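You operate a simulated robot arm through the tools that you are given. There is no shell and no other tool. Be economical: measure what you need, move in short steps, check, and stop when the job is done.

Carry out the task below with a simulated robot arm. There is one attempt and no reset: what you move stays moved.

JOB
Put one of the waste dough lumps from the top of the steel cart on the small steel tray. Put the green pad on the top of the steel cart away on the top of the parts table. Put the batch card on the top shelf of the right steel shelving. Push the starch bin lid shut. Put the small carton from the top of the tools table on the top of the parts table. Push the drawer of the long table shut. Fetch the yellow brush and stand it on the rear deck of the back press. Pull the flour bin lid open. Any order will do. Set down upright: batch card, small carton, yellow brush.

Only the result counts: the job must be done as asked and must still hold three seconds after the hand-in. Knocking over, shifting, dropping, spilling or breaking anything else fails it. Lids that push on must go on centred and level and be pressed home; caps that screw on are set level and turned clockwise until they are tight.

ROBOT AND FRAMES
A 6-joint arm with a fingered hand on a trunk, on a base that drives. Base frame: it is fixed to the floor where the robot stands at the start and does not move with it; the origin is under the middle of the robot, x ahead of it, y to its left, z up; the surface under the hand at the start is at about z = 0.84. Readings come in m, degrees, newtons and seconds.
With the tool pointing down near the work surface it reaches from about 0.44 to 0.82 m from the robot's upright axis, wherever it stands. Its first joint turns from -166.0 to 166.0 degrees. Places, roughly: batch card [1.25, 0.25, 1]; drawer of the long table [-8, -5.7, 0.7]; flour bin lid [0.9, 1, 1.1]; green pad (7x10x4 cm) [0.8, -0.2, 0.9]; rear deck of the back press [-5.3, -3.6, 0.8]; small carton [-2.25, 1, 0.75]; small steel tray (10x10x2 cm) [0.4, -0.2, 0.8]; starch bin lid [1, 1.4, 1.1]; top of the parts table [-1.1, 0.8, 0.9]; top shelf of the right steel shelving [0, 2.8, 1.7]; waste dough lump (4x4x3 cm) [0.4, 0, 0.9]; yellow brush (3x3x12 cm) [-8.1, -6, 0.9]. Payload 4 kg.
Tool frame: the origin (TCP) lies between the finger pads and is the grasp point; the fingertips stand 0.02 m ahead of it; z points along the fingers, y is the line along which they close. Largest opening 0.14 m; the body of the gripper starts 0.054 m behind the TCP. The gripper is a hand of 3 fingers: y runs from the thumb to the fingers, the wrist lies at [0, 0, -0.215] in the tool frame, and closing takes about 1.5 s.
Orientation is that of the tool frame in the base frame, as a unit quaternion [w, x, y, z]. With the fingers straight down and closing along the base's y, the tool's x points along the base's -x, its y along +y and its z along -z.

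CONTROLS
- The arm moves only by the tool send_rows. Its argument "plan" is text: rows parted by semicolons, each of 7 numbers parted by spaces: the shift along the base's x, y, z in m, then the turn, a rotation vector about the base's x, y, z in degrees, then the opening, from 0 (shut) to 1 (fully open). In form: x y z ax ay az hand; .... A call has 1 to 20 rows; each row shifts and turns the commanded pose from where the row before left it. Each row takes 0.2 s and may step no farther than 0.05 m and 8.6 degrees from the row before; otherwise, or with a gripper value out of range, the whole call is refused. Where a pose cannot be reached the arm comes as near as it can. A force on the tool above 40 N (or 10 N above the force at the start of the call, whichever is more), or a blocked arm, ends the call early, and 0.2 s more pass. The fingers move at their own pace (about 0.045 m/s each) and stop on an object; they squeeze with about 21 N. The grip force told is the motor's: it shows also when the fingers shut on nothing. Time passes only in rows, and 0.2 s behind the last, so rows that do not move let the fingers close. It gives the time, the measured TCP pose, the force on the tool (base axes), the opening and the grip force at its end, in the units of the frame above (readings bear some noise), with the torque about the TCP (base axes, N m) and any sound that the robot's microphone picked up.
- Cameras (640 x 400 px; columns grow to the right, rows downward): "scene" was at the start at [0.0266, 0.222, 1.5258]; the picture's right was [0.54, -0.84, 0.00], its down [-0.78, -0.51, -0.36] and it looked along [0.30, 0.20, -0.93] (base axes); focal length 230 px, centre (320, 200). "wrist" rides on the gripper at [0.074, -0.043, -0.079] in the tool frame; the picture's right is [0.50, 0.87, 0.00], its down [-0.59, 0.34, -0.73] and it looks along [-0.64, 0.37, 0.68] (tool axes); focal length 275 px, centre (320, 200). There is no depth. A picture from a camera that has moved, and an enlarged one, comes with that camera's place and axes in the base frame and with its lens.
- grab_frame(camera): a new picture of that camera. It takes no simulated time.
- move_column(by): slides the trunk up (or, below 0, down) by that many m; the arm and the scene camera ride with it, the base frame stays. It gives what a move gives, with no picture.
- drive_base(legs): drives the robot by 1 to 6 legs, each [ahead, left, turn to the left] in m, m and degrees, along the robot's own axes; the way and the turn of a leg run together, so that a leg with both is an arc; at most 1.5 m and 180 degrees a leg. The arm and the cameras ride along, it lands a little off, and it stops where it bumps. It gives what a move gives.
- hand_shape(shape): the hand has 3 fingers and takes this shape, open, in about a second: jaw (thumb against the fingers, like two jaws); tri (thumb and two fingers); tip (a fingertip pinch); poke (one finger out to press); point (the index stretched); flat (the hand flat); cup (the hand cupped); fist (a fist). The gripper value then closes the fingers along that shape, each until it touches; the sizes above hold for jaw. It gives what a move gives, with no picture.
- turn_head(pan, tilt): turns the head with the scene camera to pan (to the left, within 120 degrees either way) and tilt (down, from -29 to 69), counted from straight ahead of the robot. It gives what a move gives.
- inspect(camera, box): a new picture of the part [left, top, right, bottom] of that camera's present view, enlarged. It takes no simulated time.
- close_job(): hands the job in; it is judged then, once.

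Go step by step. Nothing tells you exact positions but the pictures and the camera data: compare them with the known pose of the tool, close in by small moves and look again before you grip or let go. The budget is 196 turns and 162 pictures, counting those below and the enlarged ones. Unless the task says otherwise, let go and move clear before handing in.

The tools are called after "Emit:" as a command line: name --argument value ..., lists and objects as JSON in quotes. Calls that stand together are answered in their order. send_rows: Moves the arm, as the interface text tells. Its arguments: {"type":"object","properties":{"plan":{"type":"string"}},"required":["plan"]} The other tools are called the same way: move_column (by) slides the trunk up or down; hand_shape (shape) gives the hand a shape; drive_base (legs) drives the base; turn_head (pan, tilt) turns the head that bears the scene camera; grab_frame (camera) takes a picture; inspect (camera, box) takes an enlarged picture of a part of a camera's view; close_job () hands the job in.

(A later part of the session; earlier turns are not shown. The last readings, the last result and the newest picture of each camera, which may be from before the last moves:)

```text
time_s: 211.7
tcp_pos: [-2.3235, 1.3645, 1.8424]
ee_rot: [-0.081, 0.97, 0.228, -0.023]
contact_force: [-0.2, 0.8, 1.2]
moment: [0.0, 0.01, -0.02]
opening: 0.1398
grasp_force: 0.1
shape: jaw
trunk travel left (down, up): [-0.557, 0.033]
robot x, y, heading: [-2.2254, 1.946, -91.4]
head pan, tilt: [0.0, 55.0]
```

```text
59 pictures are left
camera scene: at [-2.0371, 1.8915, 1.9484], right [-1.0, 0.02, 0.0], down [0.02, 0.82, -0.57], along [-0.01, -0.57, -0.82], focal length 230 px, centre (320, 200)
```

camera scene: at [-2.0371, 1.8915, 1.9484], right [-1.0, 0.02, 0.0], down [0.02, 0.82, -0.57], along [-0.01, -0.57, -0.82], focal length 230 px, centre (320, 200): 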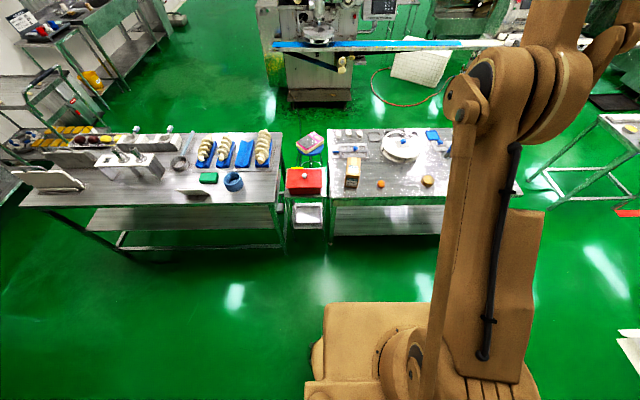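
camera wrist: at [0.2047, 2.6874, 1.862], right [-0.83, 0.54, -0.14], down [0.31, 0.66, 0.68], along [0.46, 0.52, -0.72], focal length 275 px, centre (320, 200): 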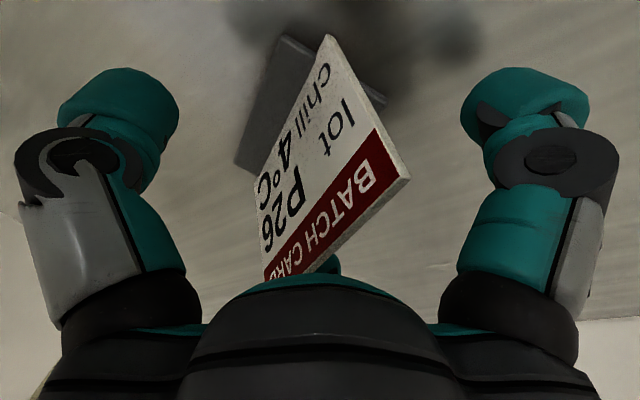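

The batch card stands on the top shelf. The small carton is on the tools table near (-2.25,0.98); zooming.

Emit:
inspect --camera "scene" --box '[270, 120, 430, 220]'

Emit:
inspect --camera "scene" --box '[130, 110, 290, 220]'

```text
4.00 times, centred on (350, 170) of scene
camera zoom: at [-2.0371, 1.8915, 1.9484], right [-1.0, 0.02, 0.0], down [0.02, 0.82, -0.57], along [-0.01, -0.57, -0.82], focal length 922 px, centre (200, 320)
```

zoom: 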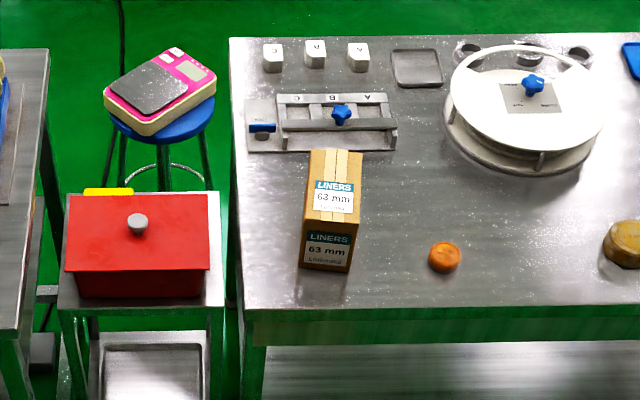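

```text
3.64 times, centred on (210, 165) of scene
camera zoom: at [-2.0371, 1.8915, 1.9484], right [-1.0, 0.02, 0.0], down [0.02, 0.82, -0.57], along [-0.01, -0.57, -0.82], focal length 838 px, centre (720, 327)
```

zoom: 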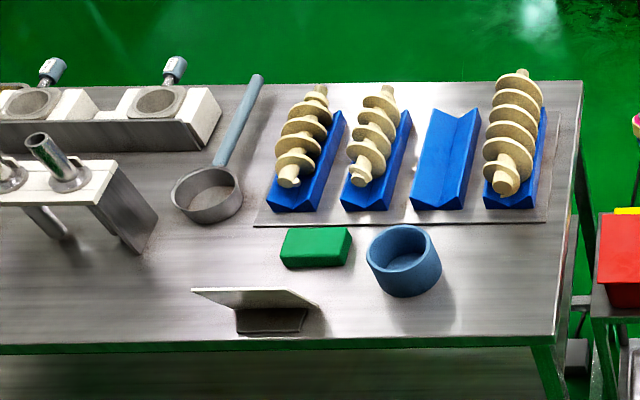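

Carton: about 7.5 wide × 14 long × 10 cm tall, centred at (-2.245,0.968), long axis turned about -10° from y. Approaching, untilting and turning the hand to close across its width.

Emit:
move_column --by -0.4

Emit:
drive_base --legs '[[0.33, 0, 0]]'

Emit:
send_rows --plan "0.015 -0.013 -0.04 -4.2 -2.4 0 1;0.015 -0.013 -0.04 -4.2 -2.4 0 1;0.015 -0.013 -0.04 0 0 7.7 1;0.015 -0.013 -0.04 0 0 7.7 1;0.015 -0.013 -0.04 0 0 7.7 1;0 0 -0.04 0 0 7.7 1;0 0 -0.04 0 0 7.7 1;0 0 -0.04 0 0 7.7 1;0 0 -0.04 0 0 7.5 1;0 0 -0.01 0 0 0 1;0 0 0 0 0 0 1"

Emit:
grab_frame --camera "wrist"

Emit:
inspect --camera "scene" --box '[240, 60, 440, 220]'

```text
time_s: 215.6
tcp_pos: [-2.3235, 1.365, 1.4441]
ee_rot: [-0.082, 0.97, 0.229, -0.023]
contact_force: [0.1, 1.0, 0.1]
moment: [0.01, 0.0, -0.03]
opening: 0.14
grasp_force: 0.0
shape: jaw
trunk travel left (down, up): [-0.157, 0.433]
robot x, y, heading: [-2.2302, 1.944, -91.0]
head pan, tilt: [0.0, 55.0]
```

```text
time_s: 217.7
tcp_pos: [-2.3293, 1.0372, 1.4431]
ee_rot: [-0.082, 0.969, 0.23, -0.023]
contact_force: [-0.3, 0.3, -0.2]
moment: [0.05, 0.02, 0.03]
opening: 0.14
grasp_force: 0.1
shape: jaw
trunk travel left (down, up): [-0.157, 0.433]
robot x, y, heading: [-2.2323, 1.6193, -91.0]
head pan, tilt: [0.0, 55.0]
```

```text
time_s: 220.1
tcp_pos: [-2.2597, 0.8577, 1.1811]
ee_rot: [-0.001, 0.764, 0.645, 0.001]
contact_force: [-0.4, -0.4, -0.2]
moment: [-0.01, 0.0, 0.04]
opening: 0.1401
grasp_force: 0.0
shape: jaw
out of reach, approached as far as the arm can: row 2, 5, 6, 7, 8, 9, 10
trunk travel left (down, up): [-0.157, 0.433]
robot x, y, heading: [-2.2292, 1.6245, -91.1]
head pan, tilt: [0.0, 55.0]
```

```text
56 pictures are left
camera wrist: at [-2.2901, 0.9374, 1.2604], right [0.94, 0.35, 0.0], down [0.24, -0.64, 0.73], along [0.26, -0.69, -0.68], focal length 275 px, centre (320, 200)
```

wrist: 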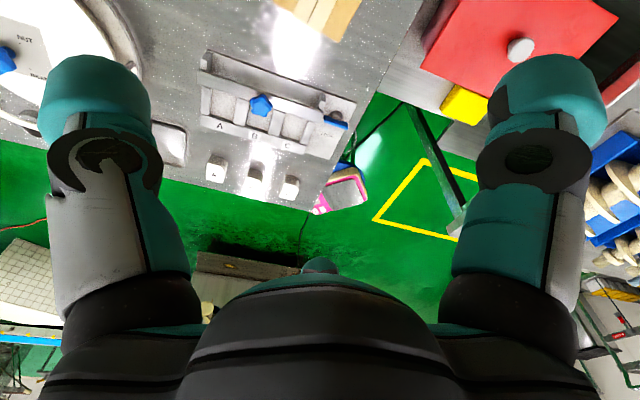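

```text
2.50 times, centred on (340, 140) of scene
camera zoom: at [-2.0435, 1.5645, 1.5484], right [-1.0, 0.02, 0.0], down [0.02, 0.82, -0.57], along [-0.01, -0.57, -0.82], focal length 576 px, centre (270, 350)
```

zoom: 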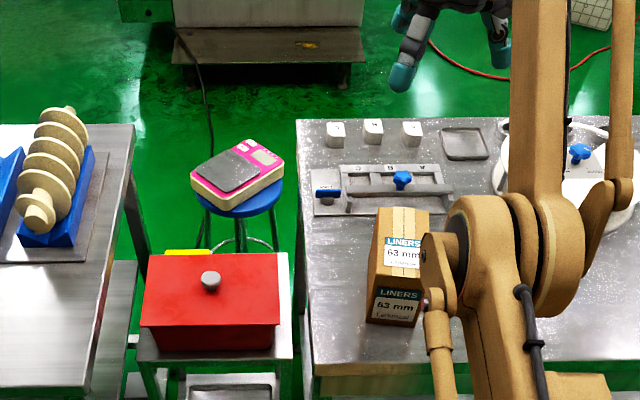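

Emit:
send_rows --plan "0 0 -0.01 0 0 0 1;0 0 -0.01 0 0 0 1;0 0 0 0 0 0 1"

```text
time_s: 220.9
tcp_pos: [-2.2603, 0.8491, 1.1688]
ee_rot: [-0.002, 0.764, 0.645, 0.001]
contact_force: [-0.6, 0.4, 0.1]
moment: [-0.07, 0.0, 0.02]
opening: 0.14
grasp_force: 0.0
shape: jaw
out of reach, approached as far as the arm can: row 1, 2
trunk travel left (down, up): [-0.157, 0.433]
robot x, y, heading: [-2.2311, 1.6187, -90.9]
head pan, tilt: [0.0, 55.0]
```

Emit:
send_rows --plan "0 -0.045 0 0 0 0 1;0 -0.045 0 0 0 0 1;0 -0.02 0.02 0 0 0 1;0 0 0.03 0 0 0 1;0 0 0.03 0 0 0 1;0 0 0 0 0 0 1;0 0 0 0 0 0 1"

```text
time_s: 222.5
tcp_pos: [-2.2586, 0.8431, 1.2127]
ee_rot: [-0.001, 0.764, 0.645, 0.001]
contact_force: [0.7, -1.0, -0.1]
moment: [0.06, 0.02, -0.01]
opening: 0.1399
grasp_force: 0.1
shape: jaw
out of reach, approached as far as the arm can: row 1, 2, 3, 4, 5
trunk travel left (down, up): [-0.157, 0.433]
robot x, y, heading: [-2.2317, 1.6205, -91.2]
head pan, tilt: [0.0, 55.0]
```

Emit:
send_rows --plan "0 0.045 0.03 0 0 0 1;0 0.045 0.03 0 0 0 1;0 0.045 0.03 0 0 0 1;0 0.045 0.03 0 0 0 1;0 0 0.03 0 0 0 1;0 0 0 0 0 0 1"

Emit:
turn_head --pan -25 --tilt 30

Emit:
grab_frame --camera "scene"

```text
refused: row 1 steps farther than a row can; nothing moved
```

```text
time_s: 223.4
tcp_pos: [-2.2598, 0.8436, 1.2127]
ee_rot: [0.0, 0.764, 0.645, 0.001]
contact_force: [0.3, 0.0, 1.2]
moment: [0.0, -0.04, -0.03]
opening: 0.1398
grasp_force: 0.1
shape: jaw
trunk travel left (down, up): [-0.157, 0.433]
robot x, y, heading: [-2.2282, 1.6195, -91.0]
head pan, tilt: [-25.0, 30.0]
```

```text
54 pictures are left
camera scene: at [-2.0818, 1.5553, 1.5844], right [-0.9, 0.44, 0.0], down [0.22, 0.45, -0.87], along [-0.38, -0.78, -0.5], focal length 230 px, centre (320, 200)
```

scene: 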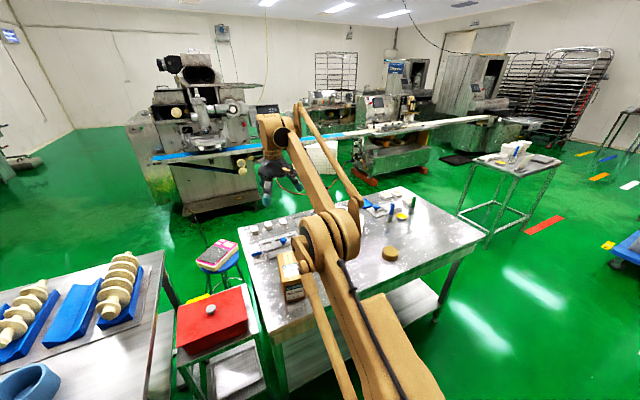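

The arm seems stretched straight and stuck at a singular pose. I command it well inward to fold it.

Emit:
send_rows --plan "0 0.045 0 0 0 0 1;0 0.045 0 0 0 0 1;0 0.045 0 0 0 0 1;0 0.045 0 0 0 0 1;0 0.045 0 0 0 0 1;0 0 0 0 0 0 1"

```text
time_s: 224.8
tcp_pos: [-2.2591, 1.0692, 1.2118]
ee_rot: [0.0, 0.765, 0.644, 0.001]
contact_force: [-0.4, -0.1, -0.8]
moment: [0.0, -0.01, 0.02]
opening: 0.1399
grasp_force: 0.1
shape: jaw
trunk travel left (down, up): [-0.157, 0.433]
robot x, y, heading: [-2.2339, 1.6176, -91.0]
head pan, tilt: [-25.0, 30.0]
```

Emit:
send_rows --plan "0 0 -0.045 0 0 0 1;0 0 -0.045 0 0 0 1;0 0 -0.045 0 0 0 1;0 0 0 0 0 0 1"

Emit:
grab_frame --camera "scene"

```text
time_s: 225.8
tcp_pos: [-2.2591, 1.0706, 1.0764]
ee_rot: [0.0, 0.764, 0.645, 0.002]
contact_force: [-0.3, -0.9, 0.4]
moment: [-0.01, 0.01, 0.01]
opening: 0.1398
grasp_force: 0.0
shape: jaw
trunk travel left (down, up): [-0.157, 0.433]
robot x, y, heading: [-2.2352, 1.6195, -91.0]
head pan, tilt: [-25.0, 30.0]
```

```text
53 pictures are left
camera scene: at [-2.0819, 1.5559, 1.5845], right [-0.9, 0.44, 0.0], down [0.22, 0.45, -0.87], along [-0.38, -0.78, -0.5], focal length 230 px, centre (320, 200)
```

scene: 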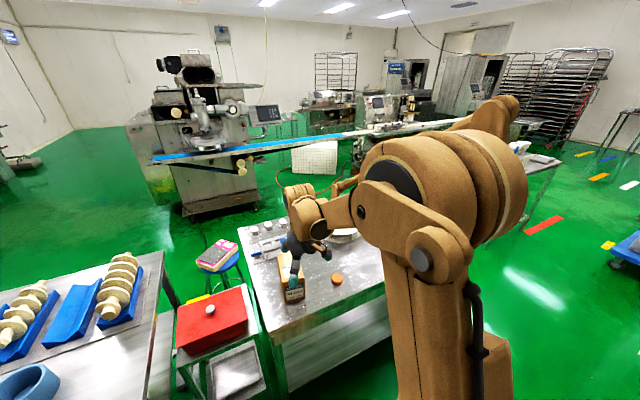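

The arm folded properly. Moving above the carton for a check.

Emit:
send_rows --plan "0.007 -0.045 0 0 0 0 1;0.007 -0.045 0 0 0 0 1;0 -0.013 -0.01 0 0 0 1;0 0 0 0 0 0 1"

Emit:
grab_frame --camera "wrist"

Emit:
inspect --camera "scene" --box '[240, 180, 360, 310]'

```text
time_s: 226.8
tcp_pos: [-2.2451, 0.9672, 1.0688]
ee_rot: [0.0, 0.764, 0.645, 0.001]
contact_force: [0.1, 0.0, -0.8]
moment: [0.0, -0.03, 0.04]
opening: 0.1398
grasp_force: 0.1
shape: jaw
trunk travel left (down, up): [-0.157, 0.433]
robot x, y, heading: [-2.232, 1.6201, -91.1]
head pan, tilt: [-25.0, 30.0]
```

```text
52 pictures are left
camera wrist: at [-2.2756, 1.0468, 1.1474], right [0.94, 0.35, 0.0], down [0.23, -0.64, 0.73], along [0.26, -0.69, -0.68], focal length 275 px, centre (320, 200)
```

wrist: 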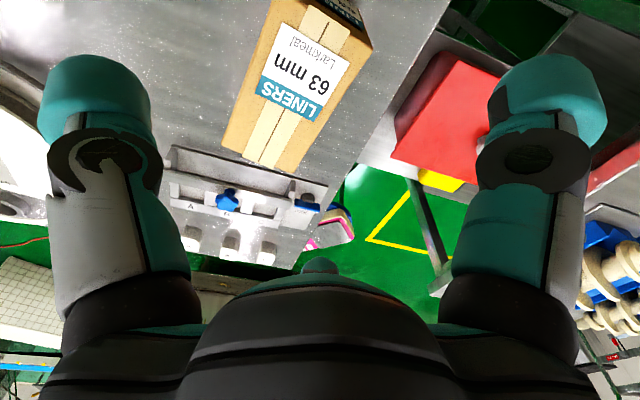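

```text
3.08 times, centred on (300, 245) of scene
camera zoom: at [-2.0819, 1.5555, 1.5844], right [-0.9, 0.44, 0.0], down [0.22, 0.45, -0.87], along [-0.38, -0.78, -0.5], focal length 709 px, centre (382, 62)
```

zoom: 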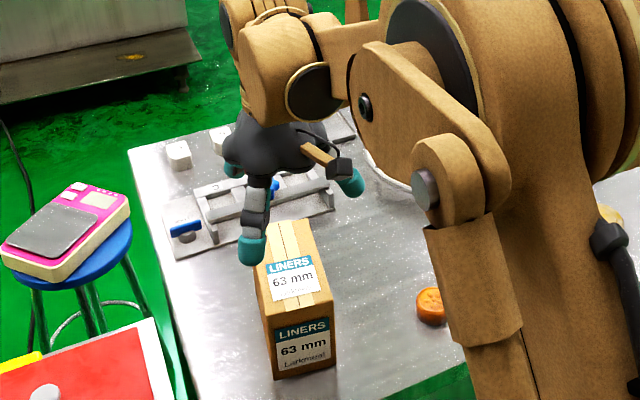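

Refined carton top centre is (-2.262,0.944). Descending and gripping.

Emit:
send_rows --plan "-0.017 -0.022 -0.02 0 0 0 1;0 0 -0.04 0 0 0 1;0 0 -0.04 0 0 0 1;0 0 -0.03 0 0 0 1;0 0 -0.015 0 0 0 1;0 0 0 0 0 0 1"

Emit:
grab_frame --camera "wrist"

```text
time_s: 228.2
tcp_pos: [-2.2627, 0.9467, 0.9251]
ee_rot: [0.002, 0.765, 0.645, 0.0]
contact_force: [-1.1, 5.2, 24.9]
moment: [-2.13, -0.78, 0.1]
opening: 0.1399
grasp_force: 0.0
shape: jaw
trunk travel left (down, up): [-0.157, 0.433]
robot x, y, heading: [-2.2337, 1.6232, -91.2]
head pan, tilt: [-25.0, 30.0]
```

```text
50 pictures are left
camera wrist: at [-2.2925, 1.0273, 1.0038], right [0.94, 0.35, 0.0], down [0.23, -0.63, 0.74], along [0.26, -0.69, -0.68], focal length 275 px, centre (320, 200)
```

wrist: 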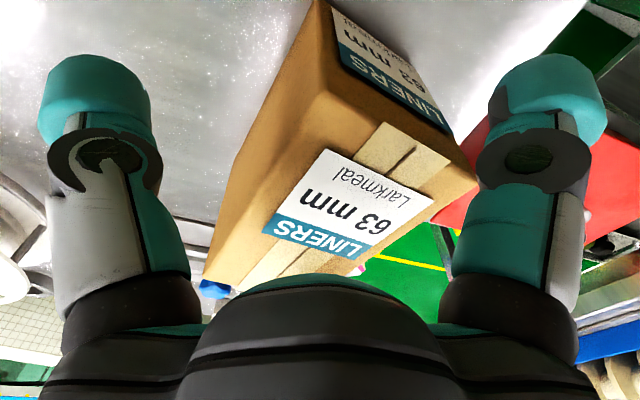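

The palm touches the carton top (so it is about 12 cm tall). Raising 1.2 cm and gripping.

Emit:
send_rows --plan "0 0.004 0.012 0 0 0 1;0 0 0 0 0 0 0.3;0 0 0 0 0 0 0.3;0 0 0 0 0 0 0.3;0 0 0 0 0 0 0.3;0 0 0 0 0 0 0.3;0 0 0 0 0 0 0.3;0 0 0 0 0 0 0.3"

Emit:
grab_frame --camera "wrist"

```text
time_s: 230.0
tcp_pos: [-2.2618, 0.9517, 0.938]
ee_rot: [0.0, 0.765, 0.645, 0.0]
contact_force: [0.9, 2.4, 38.7]
moment: [-1.6, -0.88, 0.33]
opening: 0.0776
grasp_force: 21.4
shape: jaw
trunk travel left (down, up): [-0.157, 0.433]
robot x, y, heading: [-2.2284, 1.6189, -91.0]
head pan, tilt: [-25.0, 30.0]
```

```text
49 pictures are left
camera wrist: at [-2.2927, 1.0321, 1.0169], right [0.94, 0.35, 0.0], down [0.23, -0.63, 0.74], along [0.26, -0.69, -0.68], focal length 275 px, centre (320, 200)
```

wrist: 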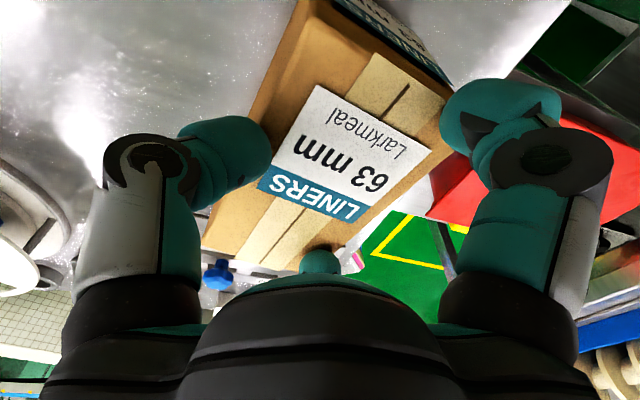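

There's a 39 N upward load: the far finger is likely resting on the jig or box corner. I open, rise and look again.

Emit:
send_rows --plan "0 0 0 0 0 0 1;0 0 0 0 0 0 1;0 0 0 0 0 0 1;0 0 0 0 0 0 1;0 0 0.02 0 0 0 1;0 0 0.04 0 0 0 1;0 0 0.03 0 0 0 1;0 0 0 0 0 0 1"

Emit:
grab_frame --camera "wrist"

Emit:
inspect --camera "scene" --box '[240, 180, 360, 310]'

```text
time_s: 230.4
tcp_pos: [-2.2636, 0.9537, 0.9399]
ee_rot: [0.002, 0.764, 0.645, -0.001]
contact_force: [0.0, 2.7, 1.8]
moment: [-0.23, -0.05, -0.03]
opening: 0.1386
grasp_force: 0.0
shape: jaw
trunk travel left (down, up): [-0.157, 0.433]
robot x, y, heading: [-2.2298, 1.6187, -91.1]
head pan, tilt: [-25.0, 30.0]
stopped in row 1: the force on the tool passed its limit at 54 N (the readings are from after the stop); the commanded pose is now the measured one
```

```text
48 pictures are left
camera wrist: at [-2.2935, 1.0343, 1.0184], right [0.94, 0.35, 0.0], down [0.23, -0.63, 0.74], along [0.25, -0.69, -0.68], focal length 275 px, centre (320, 200)
```

wrist: 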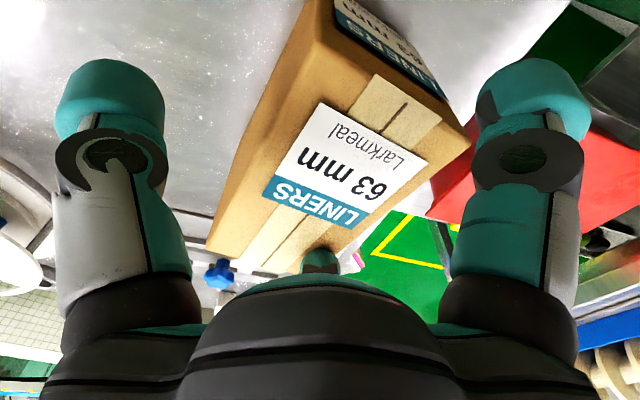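

```text
3.08 times, centred on (300, 245) of scene
camera zoom: at [-2.0824, 1.5634, 1.5849], right [-0.9, 0.44, 0.0], down [0.22, 0.44, -0.87], along [-0.38, -0.78, -0.5], focal length 709 px, centre (382, 62)
```

zoom: 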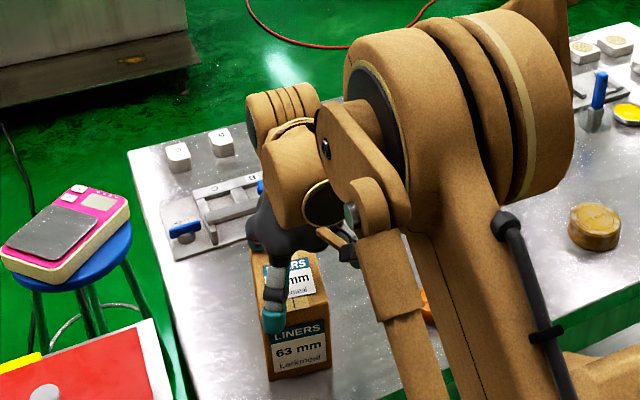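

Triangulating properly: the carton's top is at z≈0.90 (table ≈0.795), centre (-2.26,0.913), about 8 × 16 × 10.5 cm. I rise, shift so that the fingers clear both sides, and descend lower.

Emit:
send_rows --plan "0 0 0.03 0 0 0 1;0.011 -0.018 0 0 0 0 1;0.011 -0.018 0 0 0 0 1;0 0 -0.03 0 0 0 1;0 0 -0.03 0 0 0 1;0 0 -0.02 0 0 0 1;0 0 -0.015 0 0 0 1;0 0 -0.01 0 0 0 1;0 0 0 0 0 0 1"

Emit:
grab_frame --camera "wrist"

```text
time_s: 231.8
tcp_pos: [-2.2388, 0.9128, 0.8941]
ee_rot: [0.002, 0.764, 0.645, -0.001]
contact_force: [3.8, -0.2, 31.2]
moment: [0.48, 0.9, -0.37]
opening: 0.1396
grasp_force: 0.1
shape: jaw
trunk travel left (down, up): [-0.157, 0.433]
robot x, y, heading: [-2.2331, 1.6167, -91.2]
head pan, tilt: [-25.0, 30.0]
stopped in row 7: the force on the tool passed its limit at 61 N (the readings are from after the stop); the commanded pose is now the measured one
```

```text
46 pictures are left
camera wrist: at [-2.269, 0.993, 0.9723], right [0.94, 0.35, 0.0], down [0.24, -0.63, 0.74], along [0.26, -0.69, -0.68], focal length 275 px, centre (320, 200)
```

wrist: 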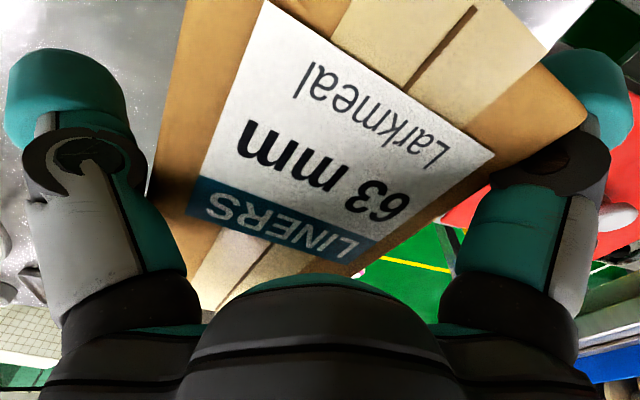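

The palm is on the box top now with all fingers down the sides. Raising slightly and closing.

Emit:
send_rows --plan "0 0 0.012 0 0 0 1;0 0 0 0 0 0 0.3;0 0 0 0 0 0 0.3;0 0 0 0 0 0 0.3;0 0 0 0 0 0 0.3;0 0 0 0 0 0 0.3;0 0 0 0 0 0 0.3"

Emit:
grab_frame --camera "wrist"

```text
time_s: 233.4
tcp_pos: [-2.24, 0.9106, 0.903]
ee_rot: [0.0, 0.764, 0.645, 0.001]
contact_force: [0.1, -0.1, -3.2]
moment: [-0.05, -0.07, -0.03]
opening: 0.1009
grasp_force: 20.9
shape: jaw
trunk travel left (down, up): [-0.157, 0.433]
robot x, y, heading: [-2.2289, 1.6199, -91.0]
head pan, tilt: [-25.0, 30.0]
```

```text
45 pictures are left
camera wrist: at [-2.2697, 0.9911, 0.9814], right [0.94, 0.35, 0.0], down [0.23, -0.64, 0.74], along [0.26, -0.69, -0.68], focal length 275 px, centre (320, 200)
```

wrist: 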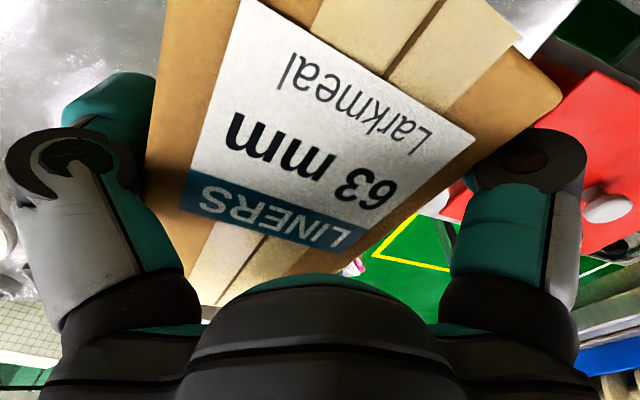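

Gripped at 10 cm. Lifting.

Emit:
send_rows --plan "0 0 0.02 0 0 0 0.3;0 0 0.03 0 0 0 0.3;0 0 0.04 0 0 0 0.3;0 0 0.04 0 0 0 0.3;0 0 0.04 0 0 0 0.3;0 0 0 0 0 0 0.3"

Emit:
inspect --camera "scene" --box '[220, 100, 400, 310]'

```text
time_s: 234.8
tcp_pos: [-2.2405, 0.9095, 1.0741]
ee_rot: [0.001, 0.764, 0.645, 0.0]
contact_force: [0.6, -0.6, -3.2]
moment: [-0.03, -0.11, 0.02]
opening: 0.1011
grasp_force: 21.3
shape: jaw
trunk travel left (down, up): [-0.157, 0.433]
robot x, y, heading: [-2.234, 1.6168, -90.9]
head pan, tilt: [-25.0, 30.0]
```

```text
1.90 times, centred on (310, 205) of scene
camera zoom: at [-2.0819, 1.5545, 1.5844], right [-0.9, 0.44, 0.0], down [0.22, 0.45, -0.87], along [-0.38, -0.78, -0.5], focal length 439 px, centre (339, 190)
```

zoom: 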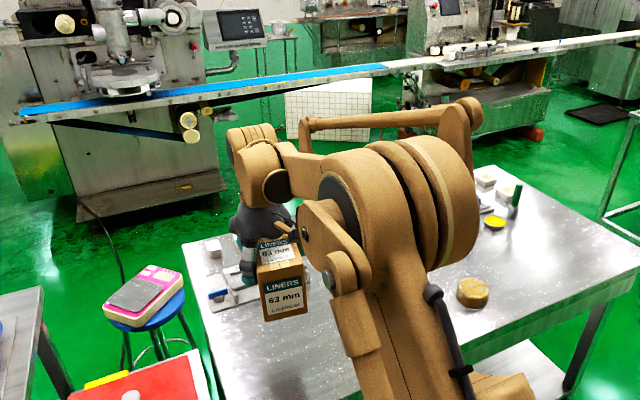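

The carton is lifted level. The free spot on the parts table is at the back between sign and stand, near (-1.175,0.99). Raising and driving along behind the tables.

Emit:
move_column --by 0.2

Emit:
drive_base --legs '[[-0.15, 0, 0], [0, 1.05, 0], [0.12, 0, 0]]'

Emit:
turn_head --pan -10 --tilt 55

Emit:
grab_frame --camera "scene"

```text
time_s: 237.0
tcp_pos: [-2.2417, 0.9103, 1.2738]
ee_rot: [0.001, 0.764, 0.645, 0.0]
contact_force: [-1.0, 0.1, -3.5]
moment: [-0.03, -0.09, 0.02]
opening: 0.1012
grasp_force: 20.8
shape: jaw
trunk travel left (down, up): [-0.357, 0.233]
robot x, y, heading: [-2.2328, 1.6185, -91.0]
head pan, tilt: [-25.0, 30.0]
```

```text
time_s: 244.2
tcp_pos: [-1.1861, 0.9166, 1.2732]
ee_rot: [0.001, 0.766, 0.643, 0.001]
contact_force: [0.0, -1.7, -3.6]
moment: [-0.03, -0.08, 0.01]
opening: 0.1012
grasp_force: 21.1
shape: jaw
trunk travel left (down, up): [-0.357, 0.233]
robot x, y, heading: [-1.1775, 1.6289, -91.0]
head pan, tilt: [-25.0, 30.0]
```

```text
time_s: 245.1
tcp_pos: [-1.1858, 0.9174, 1.2744]
ee_rot: [0.0, 0.766, 0.643, 0.001]
contact_force: [-0.9, 0.2, -3.1]
moment: [-0.02, -0.1, -0.01]
opening: 0.101
grasp_force: 20.9
shape: jaw
trunk travel left (down, up): [-0.357, 0.233]
robot x, y, heading: [-1.1761, 1.6297, -91.4]
head pan, tilt: [-10.0, 55.0]
```

```text
43 pictures are left
camera scene: at [-0.9987, 1.5719, 1.7484], right [-0.98, 0.2, 0.0], down [0.16, 0.8, -0.57], along [-0.11, -0.56, -0.82], focal length 230 px, centre (320, 200)
```

scene: 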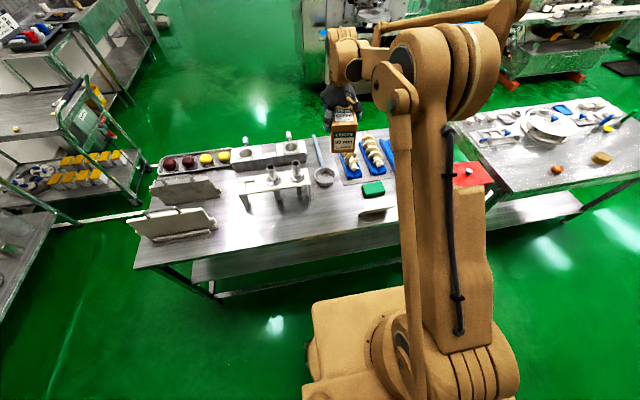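

Emit:
inspect --camera "scene" --box '[230, 120, 400, 240]'

```text
3.33 times, centred on (315, 180) of scene
camera zoom: at [-0.9987, 1.5719, 1.7484], right [-0.98, 0.2, 0.0], down [0.16, 0.8, -0.57], along [-0.11, -0.56, -0.82], focal length 768 px, centre (337, 267)
```

zoom: 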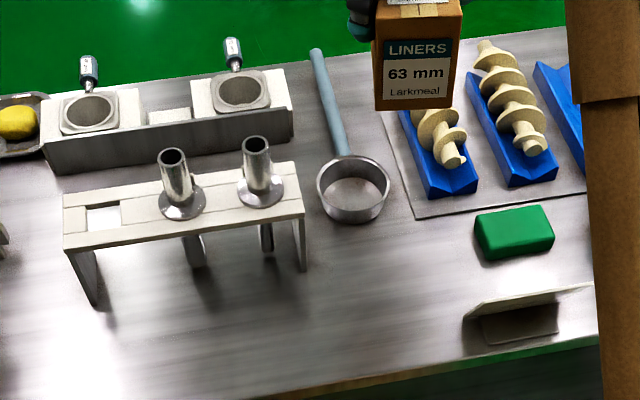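

Free area here is x -1.27..-1.09, y 0.92..1.11. Placing with TCP at (-1.166,1.0): moving, lowering the trunk, then stepping down to contact.

Emit:
send_rows --plan "0.007 0.028 0 0 0 0 0.3;0.007 0.028 0 0 0 0 0.3;0.006 0.027 0 0 0 0 0.3;0 0 0 0 0 0 0.3"

Emit:
move_column --by -0.2

Emit:
inspect --camera "scene" --box '[230, 90, 400, 210]'

Emit:
grab_frame --camera "wrist"

```text
time_s: 246.1
tcp_pos: [-1.1654, 0.9991, 1.2728]
ee_rot: [0.001, 0.766, 0.643, 0.001]
contact_force: [-0.8, 0.2, -2.8]
moment: [-0.01, -0.09, -0.01]
opening: 0.1009
grasp_force: 21.1
shape: jaw
trunk travel left (down, up): [-0.357, 0.233]
robot x, y, heading: [-1.1751, 1.6256, -91.5]
head pan, tilt: [-10.0, 55.0]
```

```text
time_s: 248.3
tcp_pos: [-1.1654, 1.0013, 1.0738]
ee_rot: [0.0, 0.766, 0.643, 0.001]
contact_force: [-0.6, -0.2, -4.0]
moment: [0.0, -0.06, -0.02]
opening: 0.101
grasp_force: 21.0
shape: jaw
trunk travel left (down, up): [-0.157, 0.433]
robot x, y, heading: [-1.1734, 1.6278, -91.3]
head pan, tilt: [-10.0, 55.0]
```

```text
3.33 times, centred on (315, 150) of scene
camera zoom: at [-0.9986, 1.5724, 1.5485], right [-0.98, 0.2, 0.0], down [0.16, 0.8, -0.57], along [-0.11, -0.56, -0.82], focal length 768 px, centre (337, 367)
```

zoom: 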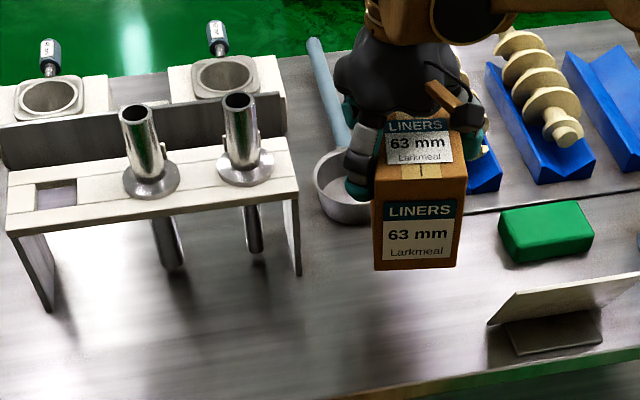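

```text
40 pictures are left
camera wrist: at [-1.1955, 1.0812, 1.1522], right [0.94, 0.34, 0.0], down [0.23, -0.64, 0.74], along [0.25, -0.69, -0.68], focal length 275 px, centre (320, 200)
```

wrist: 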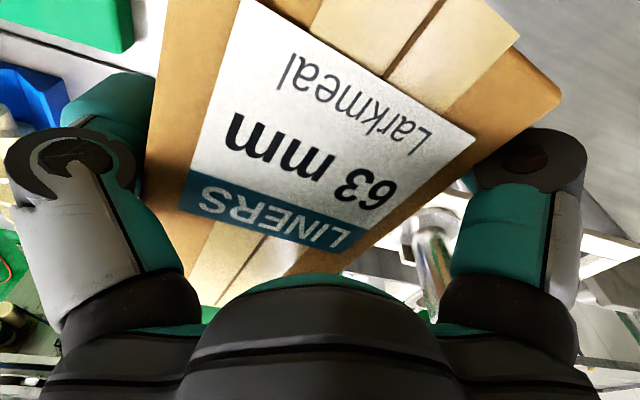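

Descending to contact.

Emit:
send_rows --plan "0 0 -0.04 0 0 0 0.3;0 0 -0.04 0 0 0 0.3;0 0 -0.02 0 0 0 0.3;0 0 -0.01 0 0 0 0.3;0 0 -0.008 0 0 0 0.3;0 0 -0.006 0 0 0 0.3;0 0 -0.005 0 0 0 0.3;0 0 -0.005 0 0 0 0.3;0 0 -0.005 0 0 0 0.3;0 0 -0.005 0 0 0 0.3;0 0 -0.005 0 0 0 0.3;0 0 -0.005 0 0 0 0.3;0 0 -0.005 0 0 0 0.3;0 0 -0.005 0 0 0 0.3"

Emit:
inspect --camera "scene" --box '[230, 90, 400, 210]'

```text
time_s: 249.7
tcp_pos: [-1.1675, 1.003, 0.9525]
ee_rot: [0.002, 0.766, 0.643, -0.002]
contact_force: [-2.2, -4.0, 31.3]
moment: [0.26, 0.09, 0.23]
opening: 0.0948
grasp_force: 20.3
shape: jaw
trunk travel left (down, up): [-0.157, 0.433]
robot x, y, heading: [-1.1733, 1.6265, -91.3]
head pan, tilt: [-10.0, 55.0]
stopped in row 7: the force on the tool passed its limit at 46 N (the readings are from after the stop); the commanded pose is now the measured one
```

```text
3.33 times, centred on (315, 150) of scene
camera zoom: at [-0.9991, 1.575, 1.5489], right [-0.98, 0.2, 0.0], down [0.16, 0.8, -0.57], along [-0.11, -0.56, -0.82], focal length 768 px, centre (337, 367)
```

zoom: 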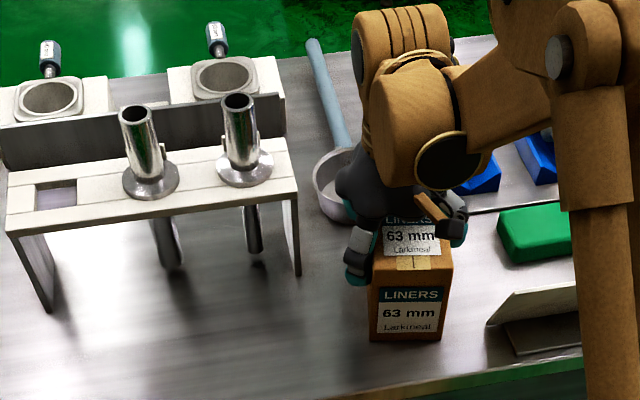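

The carton rests on the table. Opening fully and rising.

Emit:
send_rows --plan "0 0 0.003 0 0 0 0.8;0 0 0 0 0 0 0.9;0 0 0 0 0 0 1;0 0 0 0 0 0 1;0 0 0 0 0 0 1"

Emit:
send_rows --plan "0 0 0 0 0 0 1;0 0 0 0 0 0 1;0 0 0.02 0 0 0 1;0 0 0.03 0 0 0 1;0 0 0.04 0 0 0 1;0 0 0.04 0 0 0 1;0 0 0 0 0 0 1"

Emit:
inspect --camera "scene" --box '[230, 90, 400, 210]'

```text
time_s: 250.9
tcp_pos: [-1.1673, 1.0018, 0.9543]
ee_rot: [0.002, 0.766, 0.643, -0.001]
contact_force: [-3.3, 0.1, 7.8]
moment: [0.01, 0.27, 0.02]
opening: 0.1395
grasp_force: 0.1
shape: jaw
trunk travel left (down, up): [-0.157, 0.433]
robot x, y, heading: [-1.1772, 1.6301, -91.5]
head pan, tilt: [-10.0, 55.0]
```

```text
time_s: 252.5
tcp_pos: [-1.1669, 1.0004, 1.0832]
ee_rot: [0.001, 0.766, 0.643, -0.001]
contact_force: [0.2, -1.4, -0.8]
moment: [0.03, -0.05, 0.0]
opening: 0.14
grasp_force: 0.0
shape: jaw
trunk travel left (down, up): [-0.157, 0.433]
robot x, y, heading: [-1.175, 1.6224, -91.3]
head pan, tilt: [-10.0, 55.0]
```

```text
3.33 times, centred on (315, 150) of scene
camera zoom: at [-0.9987, 1.5722, 1.5484], right [-0.98, 0.2, 0.0], down [0.16, 0.8, -0.57], along [-0.11, -0.56, -0.82], focal length 768 px, centre (337, 367)
```

zoom: 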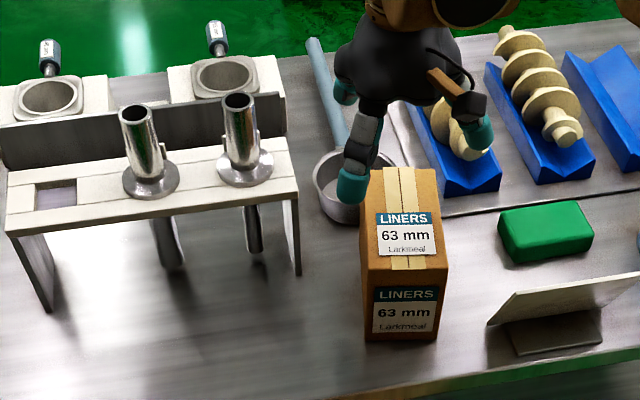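

The carton stands on the parts table. Now the long trip to the drawer, brush and press: raise, go back through the right-hand gap, and out onto the open floor.

Emit:
move_column --by 0.25

Emit:
drive_base --legs '[[-0.1, 0, 0], [0, 1.35, 0], [0.97, 0, 0], [0.43, -0.17, 0], [0.62, -0.3, 0], [1.5, 0, 0]]'

Emit:
turn_head --pan -35 --tilt 15

Emit:
grab_frame --camera "scene"

```text
time_s: 255.1
tcp_pos: [-1.1665, 0.9996, 1.3324]
ee_rot: [0.001, 0.766, 0.643, -0.001]
contact_force: [0.0, 0.6, 0.0]
moment: [0.0, -0.01, 0.03]
opening: 0.1397
grasp_force: 0.0
shape: jaw
trunk travel left (down, up): [-0.407, 0.183]
robot x, y, heading: [-1.1734, 1.6252, -91.3]
head pan, tilt: [-10.0, 55.0]
```

```text
time_s: 280.0
tcp_pos: [-0.3936, -2.4453, 1.3331]
ee_rot: [0.001, 0.765, 0.643, 0.0]
contact_force: [-0.5, -0.8, -0.2]
moment: [0.01, 0.0, 0.0]
opening: 0.1399
grasp_force: 0.1
shape: jaw
trunk travel left (down, up): [-0.407, 0.183]
robot x, y, heading: [-0.4032, -1.8153, -91.2]
head pan, tilt: [-10.0, 55.0]
```

```text
time_s: 281.1
tcp_pos: [-0.3932, -2.4454, 1.3343]
ee_rot: [0.0, 0.765, 0.644, -0.001]
contact_force: [0.3, -0.1, -0.2]
moment: [0.01, -0.02, 0.0]
opening: 0.1396
grasp_force: 0.1
shape: jaw
trunk travel left (down, up): [-0.407, 0.183]
robot x, y, heading: [-0.4005, -1.816, -91.1]
head pan, tilt: [-35.0, 15.0]
```

```text
37 pictures are left
camera scene: at [-0.2682, -1.8762, 1.8586], right [-0.81, 0.59, 0.0], down [0.15, 0.21, -0.97], along [-0.57, -0.78, -0.26], focal length 230 px, centre (320, 200)
```

scene: 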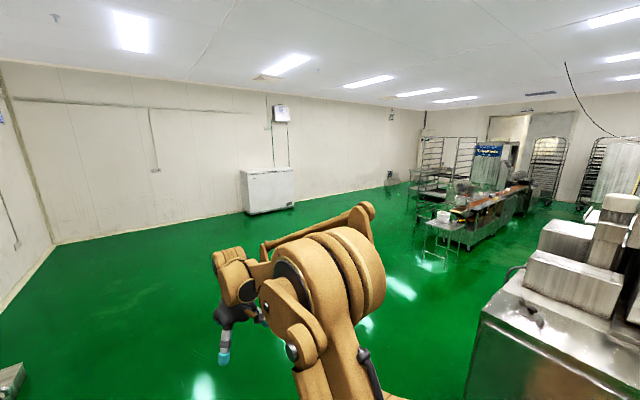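

Open floor to the back. Heading towards (-2.9,-4.8) facing -x, then looking again.

Emit:
drive_base --legs '[[1.45, 0, 0], [1.1, -0.95, 0], [0.4, 0, 0], [0, 0, -89], [1.4, 0, 0]]'

Emit:
turn_head --pan 5 --tilt 15

Emit:
grab_frame --camera "scene"

```text
time_s: 307.6
tcp_pos: [-3.4241, -4.7905, 1.3337]
ee_rot: [0.0, 0.997, -0.077, 0.0]
contact_force: [0.3, -0.3, -1.7]
moment: [-0.01, -0.01, 0.0]
opening: 0.1397
grasp_force: 0.0
shape: jaw
trunk travel left (down, up): [-0.407, 0.183]
robot x, y, heading: [-2.7961, -4.7688, 179.6]
head pan, tilt: [-35.0, 15.0]
```

```text
time_s: 308.7
tcp_pos: [-3.4239, -4.7895, 1.3341]
ee_rot: [0.0, 0.997, -0.078, -0.001]
contact_force: [-0.6, -0.9, 0.2]
moment: [0.0, -0.02, -0.03]
opening: 0.1401
grasp_force: 0.0
shape: jaw
trunk travel left (down, up): [-0.407, 0.183]
robot x, y, heading: [-2.7953, -4.7675, 179.6]
head pan, tilt: [5.0, 15.0]
```

```text
36 pictures are left
camera scene: at [-2.8732, -4.9669, 1.8586], right [-0.08, 1.0, 0.0], down [0.26, 0.02, -0.97], along [-0.96, -0.08, -0.26], focal length 230 px, centre (320, 200)
```

scene: 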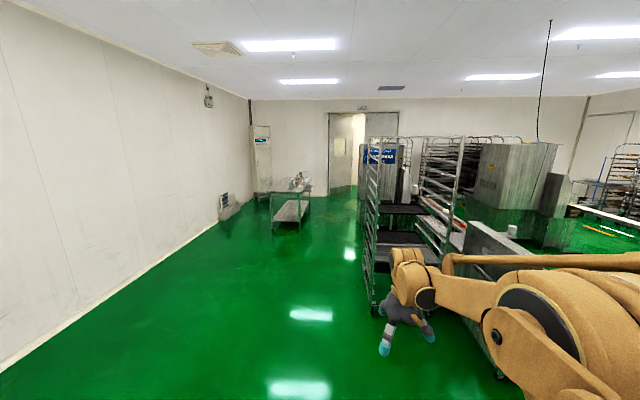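

The long table lies ahead at about x -7.3..-8.8, y≈-6; racks bound the right side at y≥-4.5. Driving up along y≈-5.1.

Emit:
drive_base --legs '[[0, 0.33, 0], [1.5, 0, 0], [1.5, 0, 0], [0.6, 0, 0]]'

Emit:
turn_head --pan 20 --tilt 25

Emit:
grab_frame --camera "scene"

```text
time_s: 328.0
tcp_pos: [-7.0361, -5.0646, 1.3343]
ee_rot: [0.001, 0.997, -0.083, -0.001]
contact_force: [-0.2, -0.1, 0.1]
moment: [-0.02, -0.01, 0.02]
opening: 0.1403
grasp_force: 0.0
shape: jaw
trunk travel left (down, up): [-0.407, 0.183]
robot x, y, heading: [-6.4081, -5.0549, 179.0]
head pan, tilt: [5.0, 15.0]
```

```text
time_s: 328.8
tcp_pos: [-7.0353, -5.0637, 1.3342]
ee_rot: [0.0, 0.997, -0.082, -0.001]
contact_force: [-0.5, 0.0, -0.4]
moment: [0.02, 0.01, -0.04]
opening: 0.1398
grasp_force: 0.0
shape: jaw
trunk travel left (down, up): [-0.407, 0.183]
robot x, y, heading: [-6.4097, -5.0502, 179.3]
head pan, tilt: [20.0, 25.0]
```

```text
35 pictures are left
camera scene: at [-6.4802, -5.2698, 1.8425], right [-0.33, 0.95, 0.0], down [0.4, 0.14, -0.91], along [-0.86, -0.3, -0.42], focal length 230 px, centre (320, 200)
```

scene: 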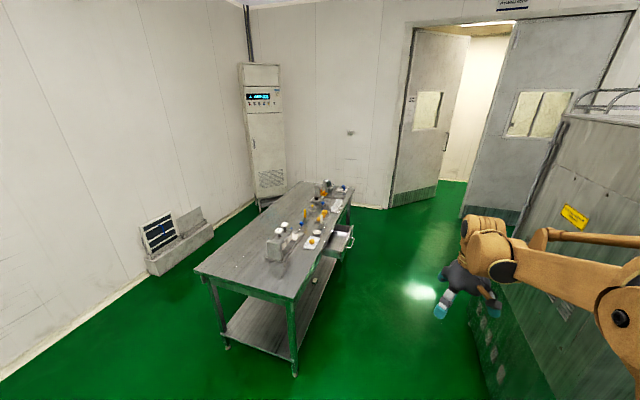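

Emit:
inspect --camera "scene" --box '[230, 160, 390, 280]'

```text
3.33 times, centred on (310, 220) of scene
camera zoom: at [-6.4802, -5.2698, 1.8425], right [-0.33, 0.95, 0.0], down [0.4, 0.14, -0.91], along [-0.86, -0.3, -0.42], focal length 768 px, centre (353, 133)
```

zoom: 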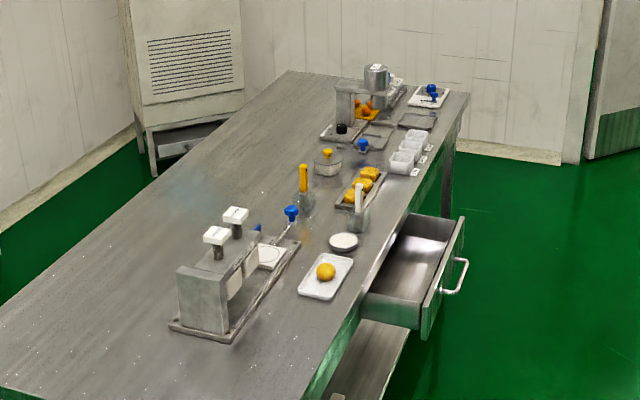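

The drawer front (x≈-8.0..-8.33, y≈-5.58) is open ~12 cm; the yellow brush stands at about (-8.07,-5.96). Driving in front of the drawer and turning to face the table.

Emit:
drive_base --legs '[[1.5, 0, 0], [0.26, 0, 0], [0, 0, 90], [-0.05, 0, 0]]'

Emit:
send_rows --plan "0 0.03 0 -8.5 0 0 0.3;0 0.03 0 -8.5 0 0 0.3;0 0.03 0 -8.5 0 0 0.2;0 0.03 0 -8.5 0 0 0.1;0 0.03 0 -8.5 0 0 0;0 0.03 0 -8.5 0 0 0;0 0 0 -8.5 0 0 0;0 0 0 0 0 0 0"

Emit:
turn_head --pan 0 --tilt 50

Emit:
grab_frame --camera "scene"

```text
time_s: 342.0
tcp_pos: [-8.1574, -5.5958, 1.3356]
ee_rot: [0.002, 0.764, 0.645, -0.001]
contact_force: [-0.2, 0.5, 0.5]
moment: [0.0, 0.0, 0.01]
opening: 0.14
grasp_force: 0.1
shape: jaw
trunk travel left (down, up): [-0.407, 0.183]
robot x, y, heading: [-8.1702, -4.9723, -91.0]
head pan, tilt: [20.0, 25.0]
```

```text
time_s: 343.8
tcp_pos: [-8.1574, -5.4154, 1.3356]
ee_rot: [0.381, 0.661, 0.56, -0.322]
contact_force: [0.3, 0.8, 0.5]
moment: [-0.01, 0.0, 0.01]
opening: 0.0001
grasp_force: 0.1
shape: jaw
trunk travel left (down, up): [-0.407, 0.183]
robot x, y, heading: [-8.1702, -4.971, -90.9]
head pan, tilt: [20.0, 25.0]
```

```text
time_s: 344.7
tcp_pos: [-8.1562, -5.4171, 1.3334]
ee_rot: [0.38, 0.662, 0.56, -0.321]
contact_force: [-0.7, 0.7, -0.4]
moment: [-0.02, 0.03, 0.02]
opening: 0.0
grasp_force: 21.3
shape: jaw
trunk travel left (down, up): [-0.407, 0.183]
robot x, y, heading: [-8.1679, -4.9712, -90.9]
head pan, tilt: [0.0, 50.0]
```

```text
33 pictures are left
camera scene: at [-7.9805, -5.0306, 1.805], right [-1.0, 0.02, 0.0], down [0.01, 0.77, -0.64], along [-0.01, -0.64, -0.77], focal length 230 px, centre (320, 200)
```

scene: 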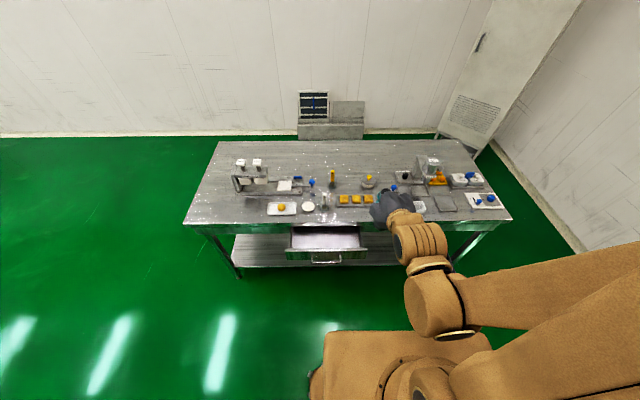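

Emit:
inspect --camera "scene" --box '[250, 155, 410, 275]'

```text
3.33 times, centred on (330, 215) of scene
camera zoom: at [-7.9805, -5.0306, 1.805], right [-1.0, 0.02, 0.0], down [0.01, 0.77, -0.64], along [-0.01, -0.64, -0.77], focal length 768 px, centre (287, 150)
```

zoom: 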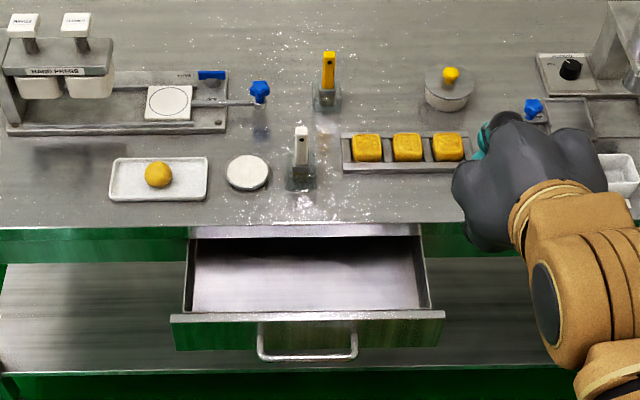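

The drawer panel spans z 0.685–0.787 at y≈-5.56, centred x≈-8.02. I lower the pitched, closed hand in front of it.

Emit:
send_rows --plan "0.045 -0.01 0 0 0 0 0;0.045 -0.01 0 0 0 0 0;0.045 -0.01 0 0 0 0 0;0 0 0 0 0 0 0"

Emit:
move_column --by -0.4

Emit:
send_rows --plan "0 0 -0.04 0 0 0 0;0 0 -0.04 0 0 0 0;0 0 -0.04 0 0 0 0;0 0 -0.04 0 0 0 0;0 0 -0.03 0 0 0 0;0 0 0 0 0 0 0"

Emit:
grab_frame --camera "scene"

```text
time_s: 345.7
tcp_pos: [-8.0228, -5.4474, 1.3343]
ee_rot: [0.38, 0.663, 0.559, -0.321]
contact_force: [0.3, -0.1, 0.3]
moment: [-0.04, 0.02, -0.02]
opening: 0.0
grasp_force: 20.5
shape: jaw
trunk travel left (down, up): [-0.407, 0.183]
robot x, y, heading: [-8.1706, -4.9732, -91.0]
head pan, tilt: [0.0, 50.0]
```

```text
time_s: 349.5
tcp_pos: [-8.0234, -5.4481, 0.935]
ee_rot: [0.379, 0.663, 0.56, -0.321]
contact_force: [0.3, -0.6, 0.0]
moment: [0.0, -0.02, 0.0]
opening: 0.0
grasp_force: 21.2
shape: jaw
trunk travel left (down, up): [-0.007, 0.583]
robot x, y, heading: [-8.1663, -4.9685, -91.0]
head pan, tilt: [0.0, 50.0]
```

```text
time_s: 350.9
tcp_pos: [-7.9971, -5.4907, 0.8921]
ee_rot: [0.379, 0.663, 0.56, -0.32]
contact_force: [-1.1, -0.2, -0.7]
moment: [-0.02, -0.02, -0.01]
opening: 0.0
grasp_force: 21.1
shape: jaw
out of reach, approached as far as the arm can: row 1, 2, 3, 4, 5
trunk travel left (down, up): [-0.007, 0.583]
robot x, y, heading: [-8.1682, -4.9722, -90.9]
head pan, tilt: [0.0, 50.0]
```

```text
31 pictures are left
camera scene: at [-7.9805, -5.0307, 1.4049], right [-1.0, 0.02, 0.0], down [0.01, 0.77, -0.64], along [-0.01, -0.64, -0.77], focal length 230 px, centre (320, 200)
```

scene: 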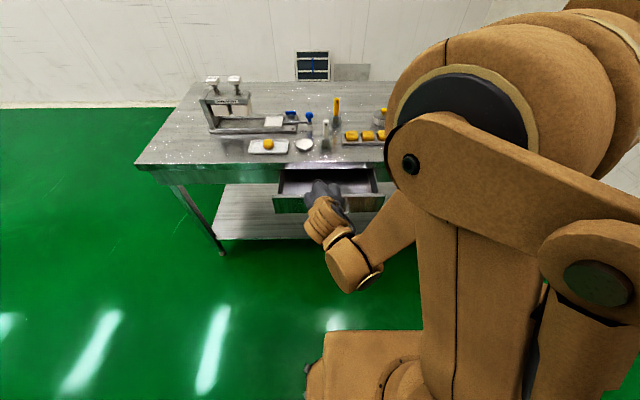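

Too close for that pitch. I ease the pitch to 45°, shift the base sideways and back slightly, and retry.

Emit:
send_rows --plan "0 0 0.03 7.5 0 0 0;0 0 0.02 7 0 0 0;0 0 0 0 0 0 0"

Emit:
drive_base --legs '[[-0.04, -0.2, 0]]'

Emit:
send_rows --plan "0.045 0 0 0 0 0 0;0.045 0 0 0 0 0 0;0.045 0 0 0 0 0 0;0.04 -0.01 0 0 0 0 0;0 0 -0.04 0 0 0 0;0 0 -0.04 0 0 0 0;0 0 -0.04 0 0 0 0;0 0 -0.03 0 0 0 0;0 0 0 0 0 0 0"

```text
time_s: 351.7
tcp_pos: [-7.9981, -5.4906, 0.9433]
ee_rot: [0.293, 0.705, 0.596, -0.247]
contact_force: [-0.8, -0.6, -0.5]
moment: [-0.03, -0.02, 0.04]
opening: 0.0
grasp_force: 21.0
shape: jaw
trunk travel left (down, up): [-0.007, 0.583]
robot x, y, heading: [-8.1673, -4.9729, -91.0]
head pan, tilt: [0.0, 50.0]
```

```text
time_s: 353.4
tcp_pos: [-8.198, -5.4475, 0.9426]
ee_rot: [0.293, 0.706, 0.595, -0.247]
contact_force: [0.1, 0.7, -0.2]
moment: [0.01, -0.01, 0.0]
opening: 0.0
grasp_force: 20.5
shape: jaw
trunk travel left (down, up): [-0.007, 0.583]
robot x, y, heading: [-8.3689, -4.9283, -91.2]
head pan, tilt: [0.0, 50.0]
```

```text
time_s: 355.4
tcp_pos: [-8.0227, -5.456, 0.7923]
ee_rot: [0.293, 0.706, 0.595, -0.248]
contact_force: [-0.7, 0.1, 0.1]
moment: [-0.01, 0.0, 0.01]
opening: 0.0001
grasp_force: 20.6
shape: jaw
trunk travel left (down, up): [-0.007, 0.583]
robot x, y, heading: [-8.3686, -4.9265, -91.2]
head pan, tilt: [0.0, 50.0]
```

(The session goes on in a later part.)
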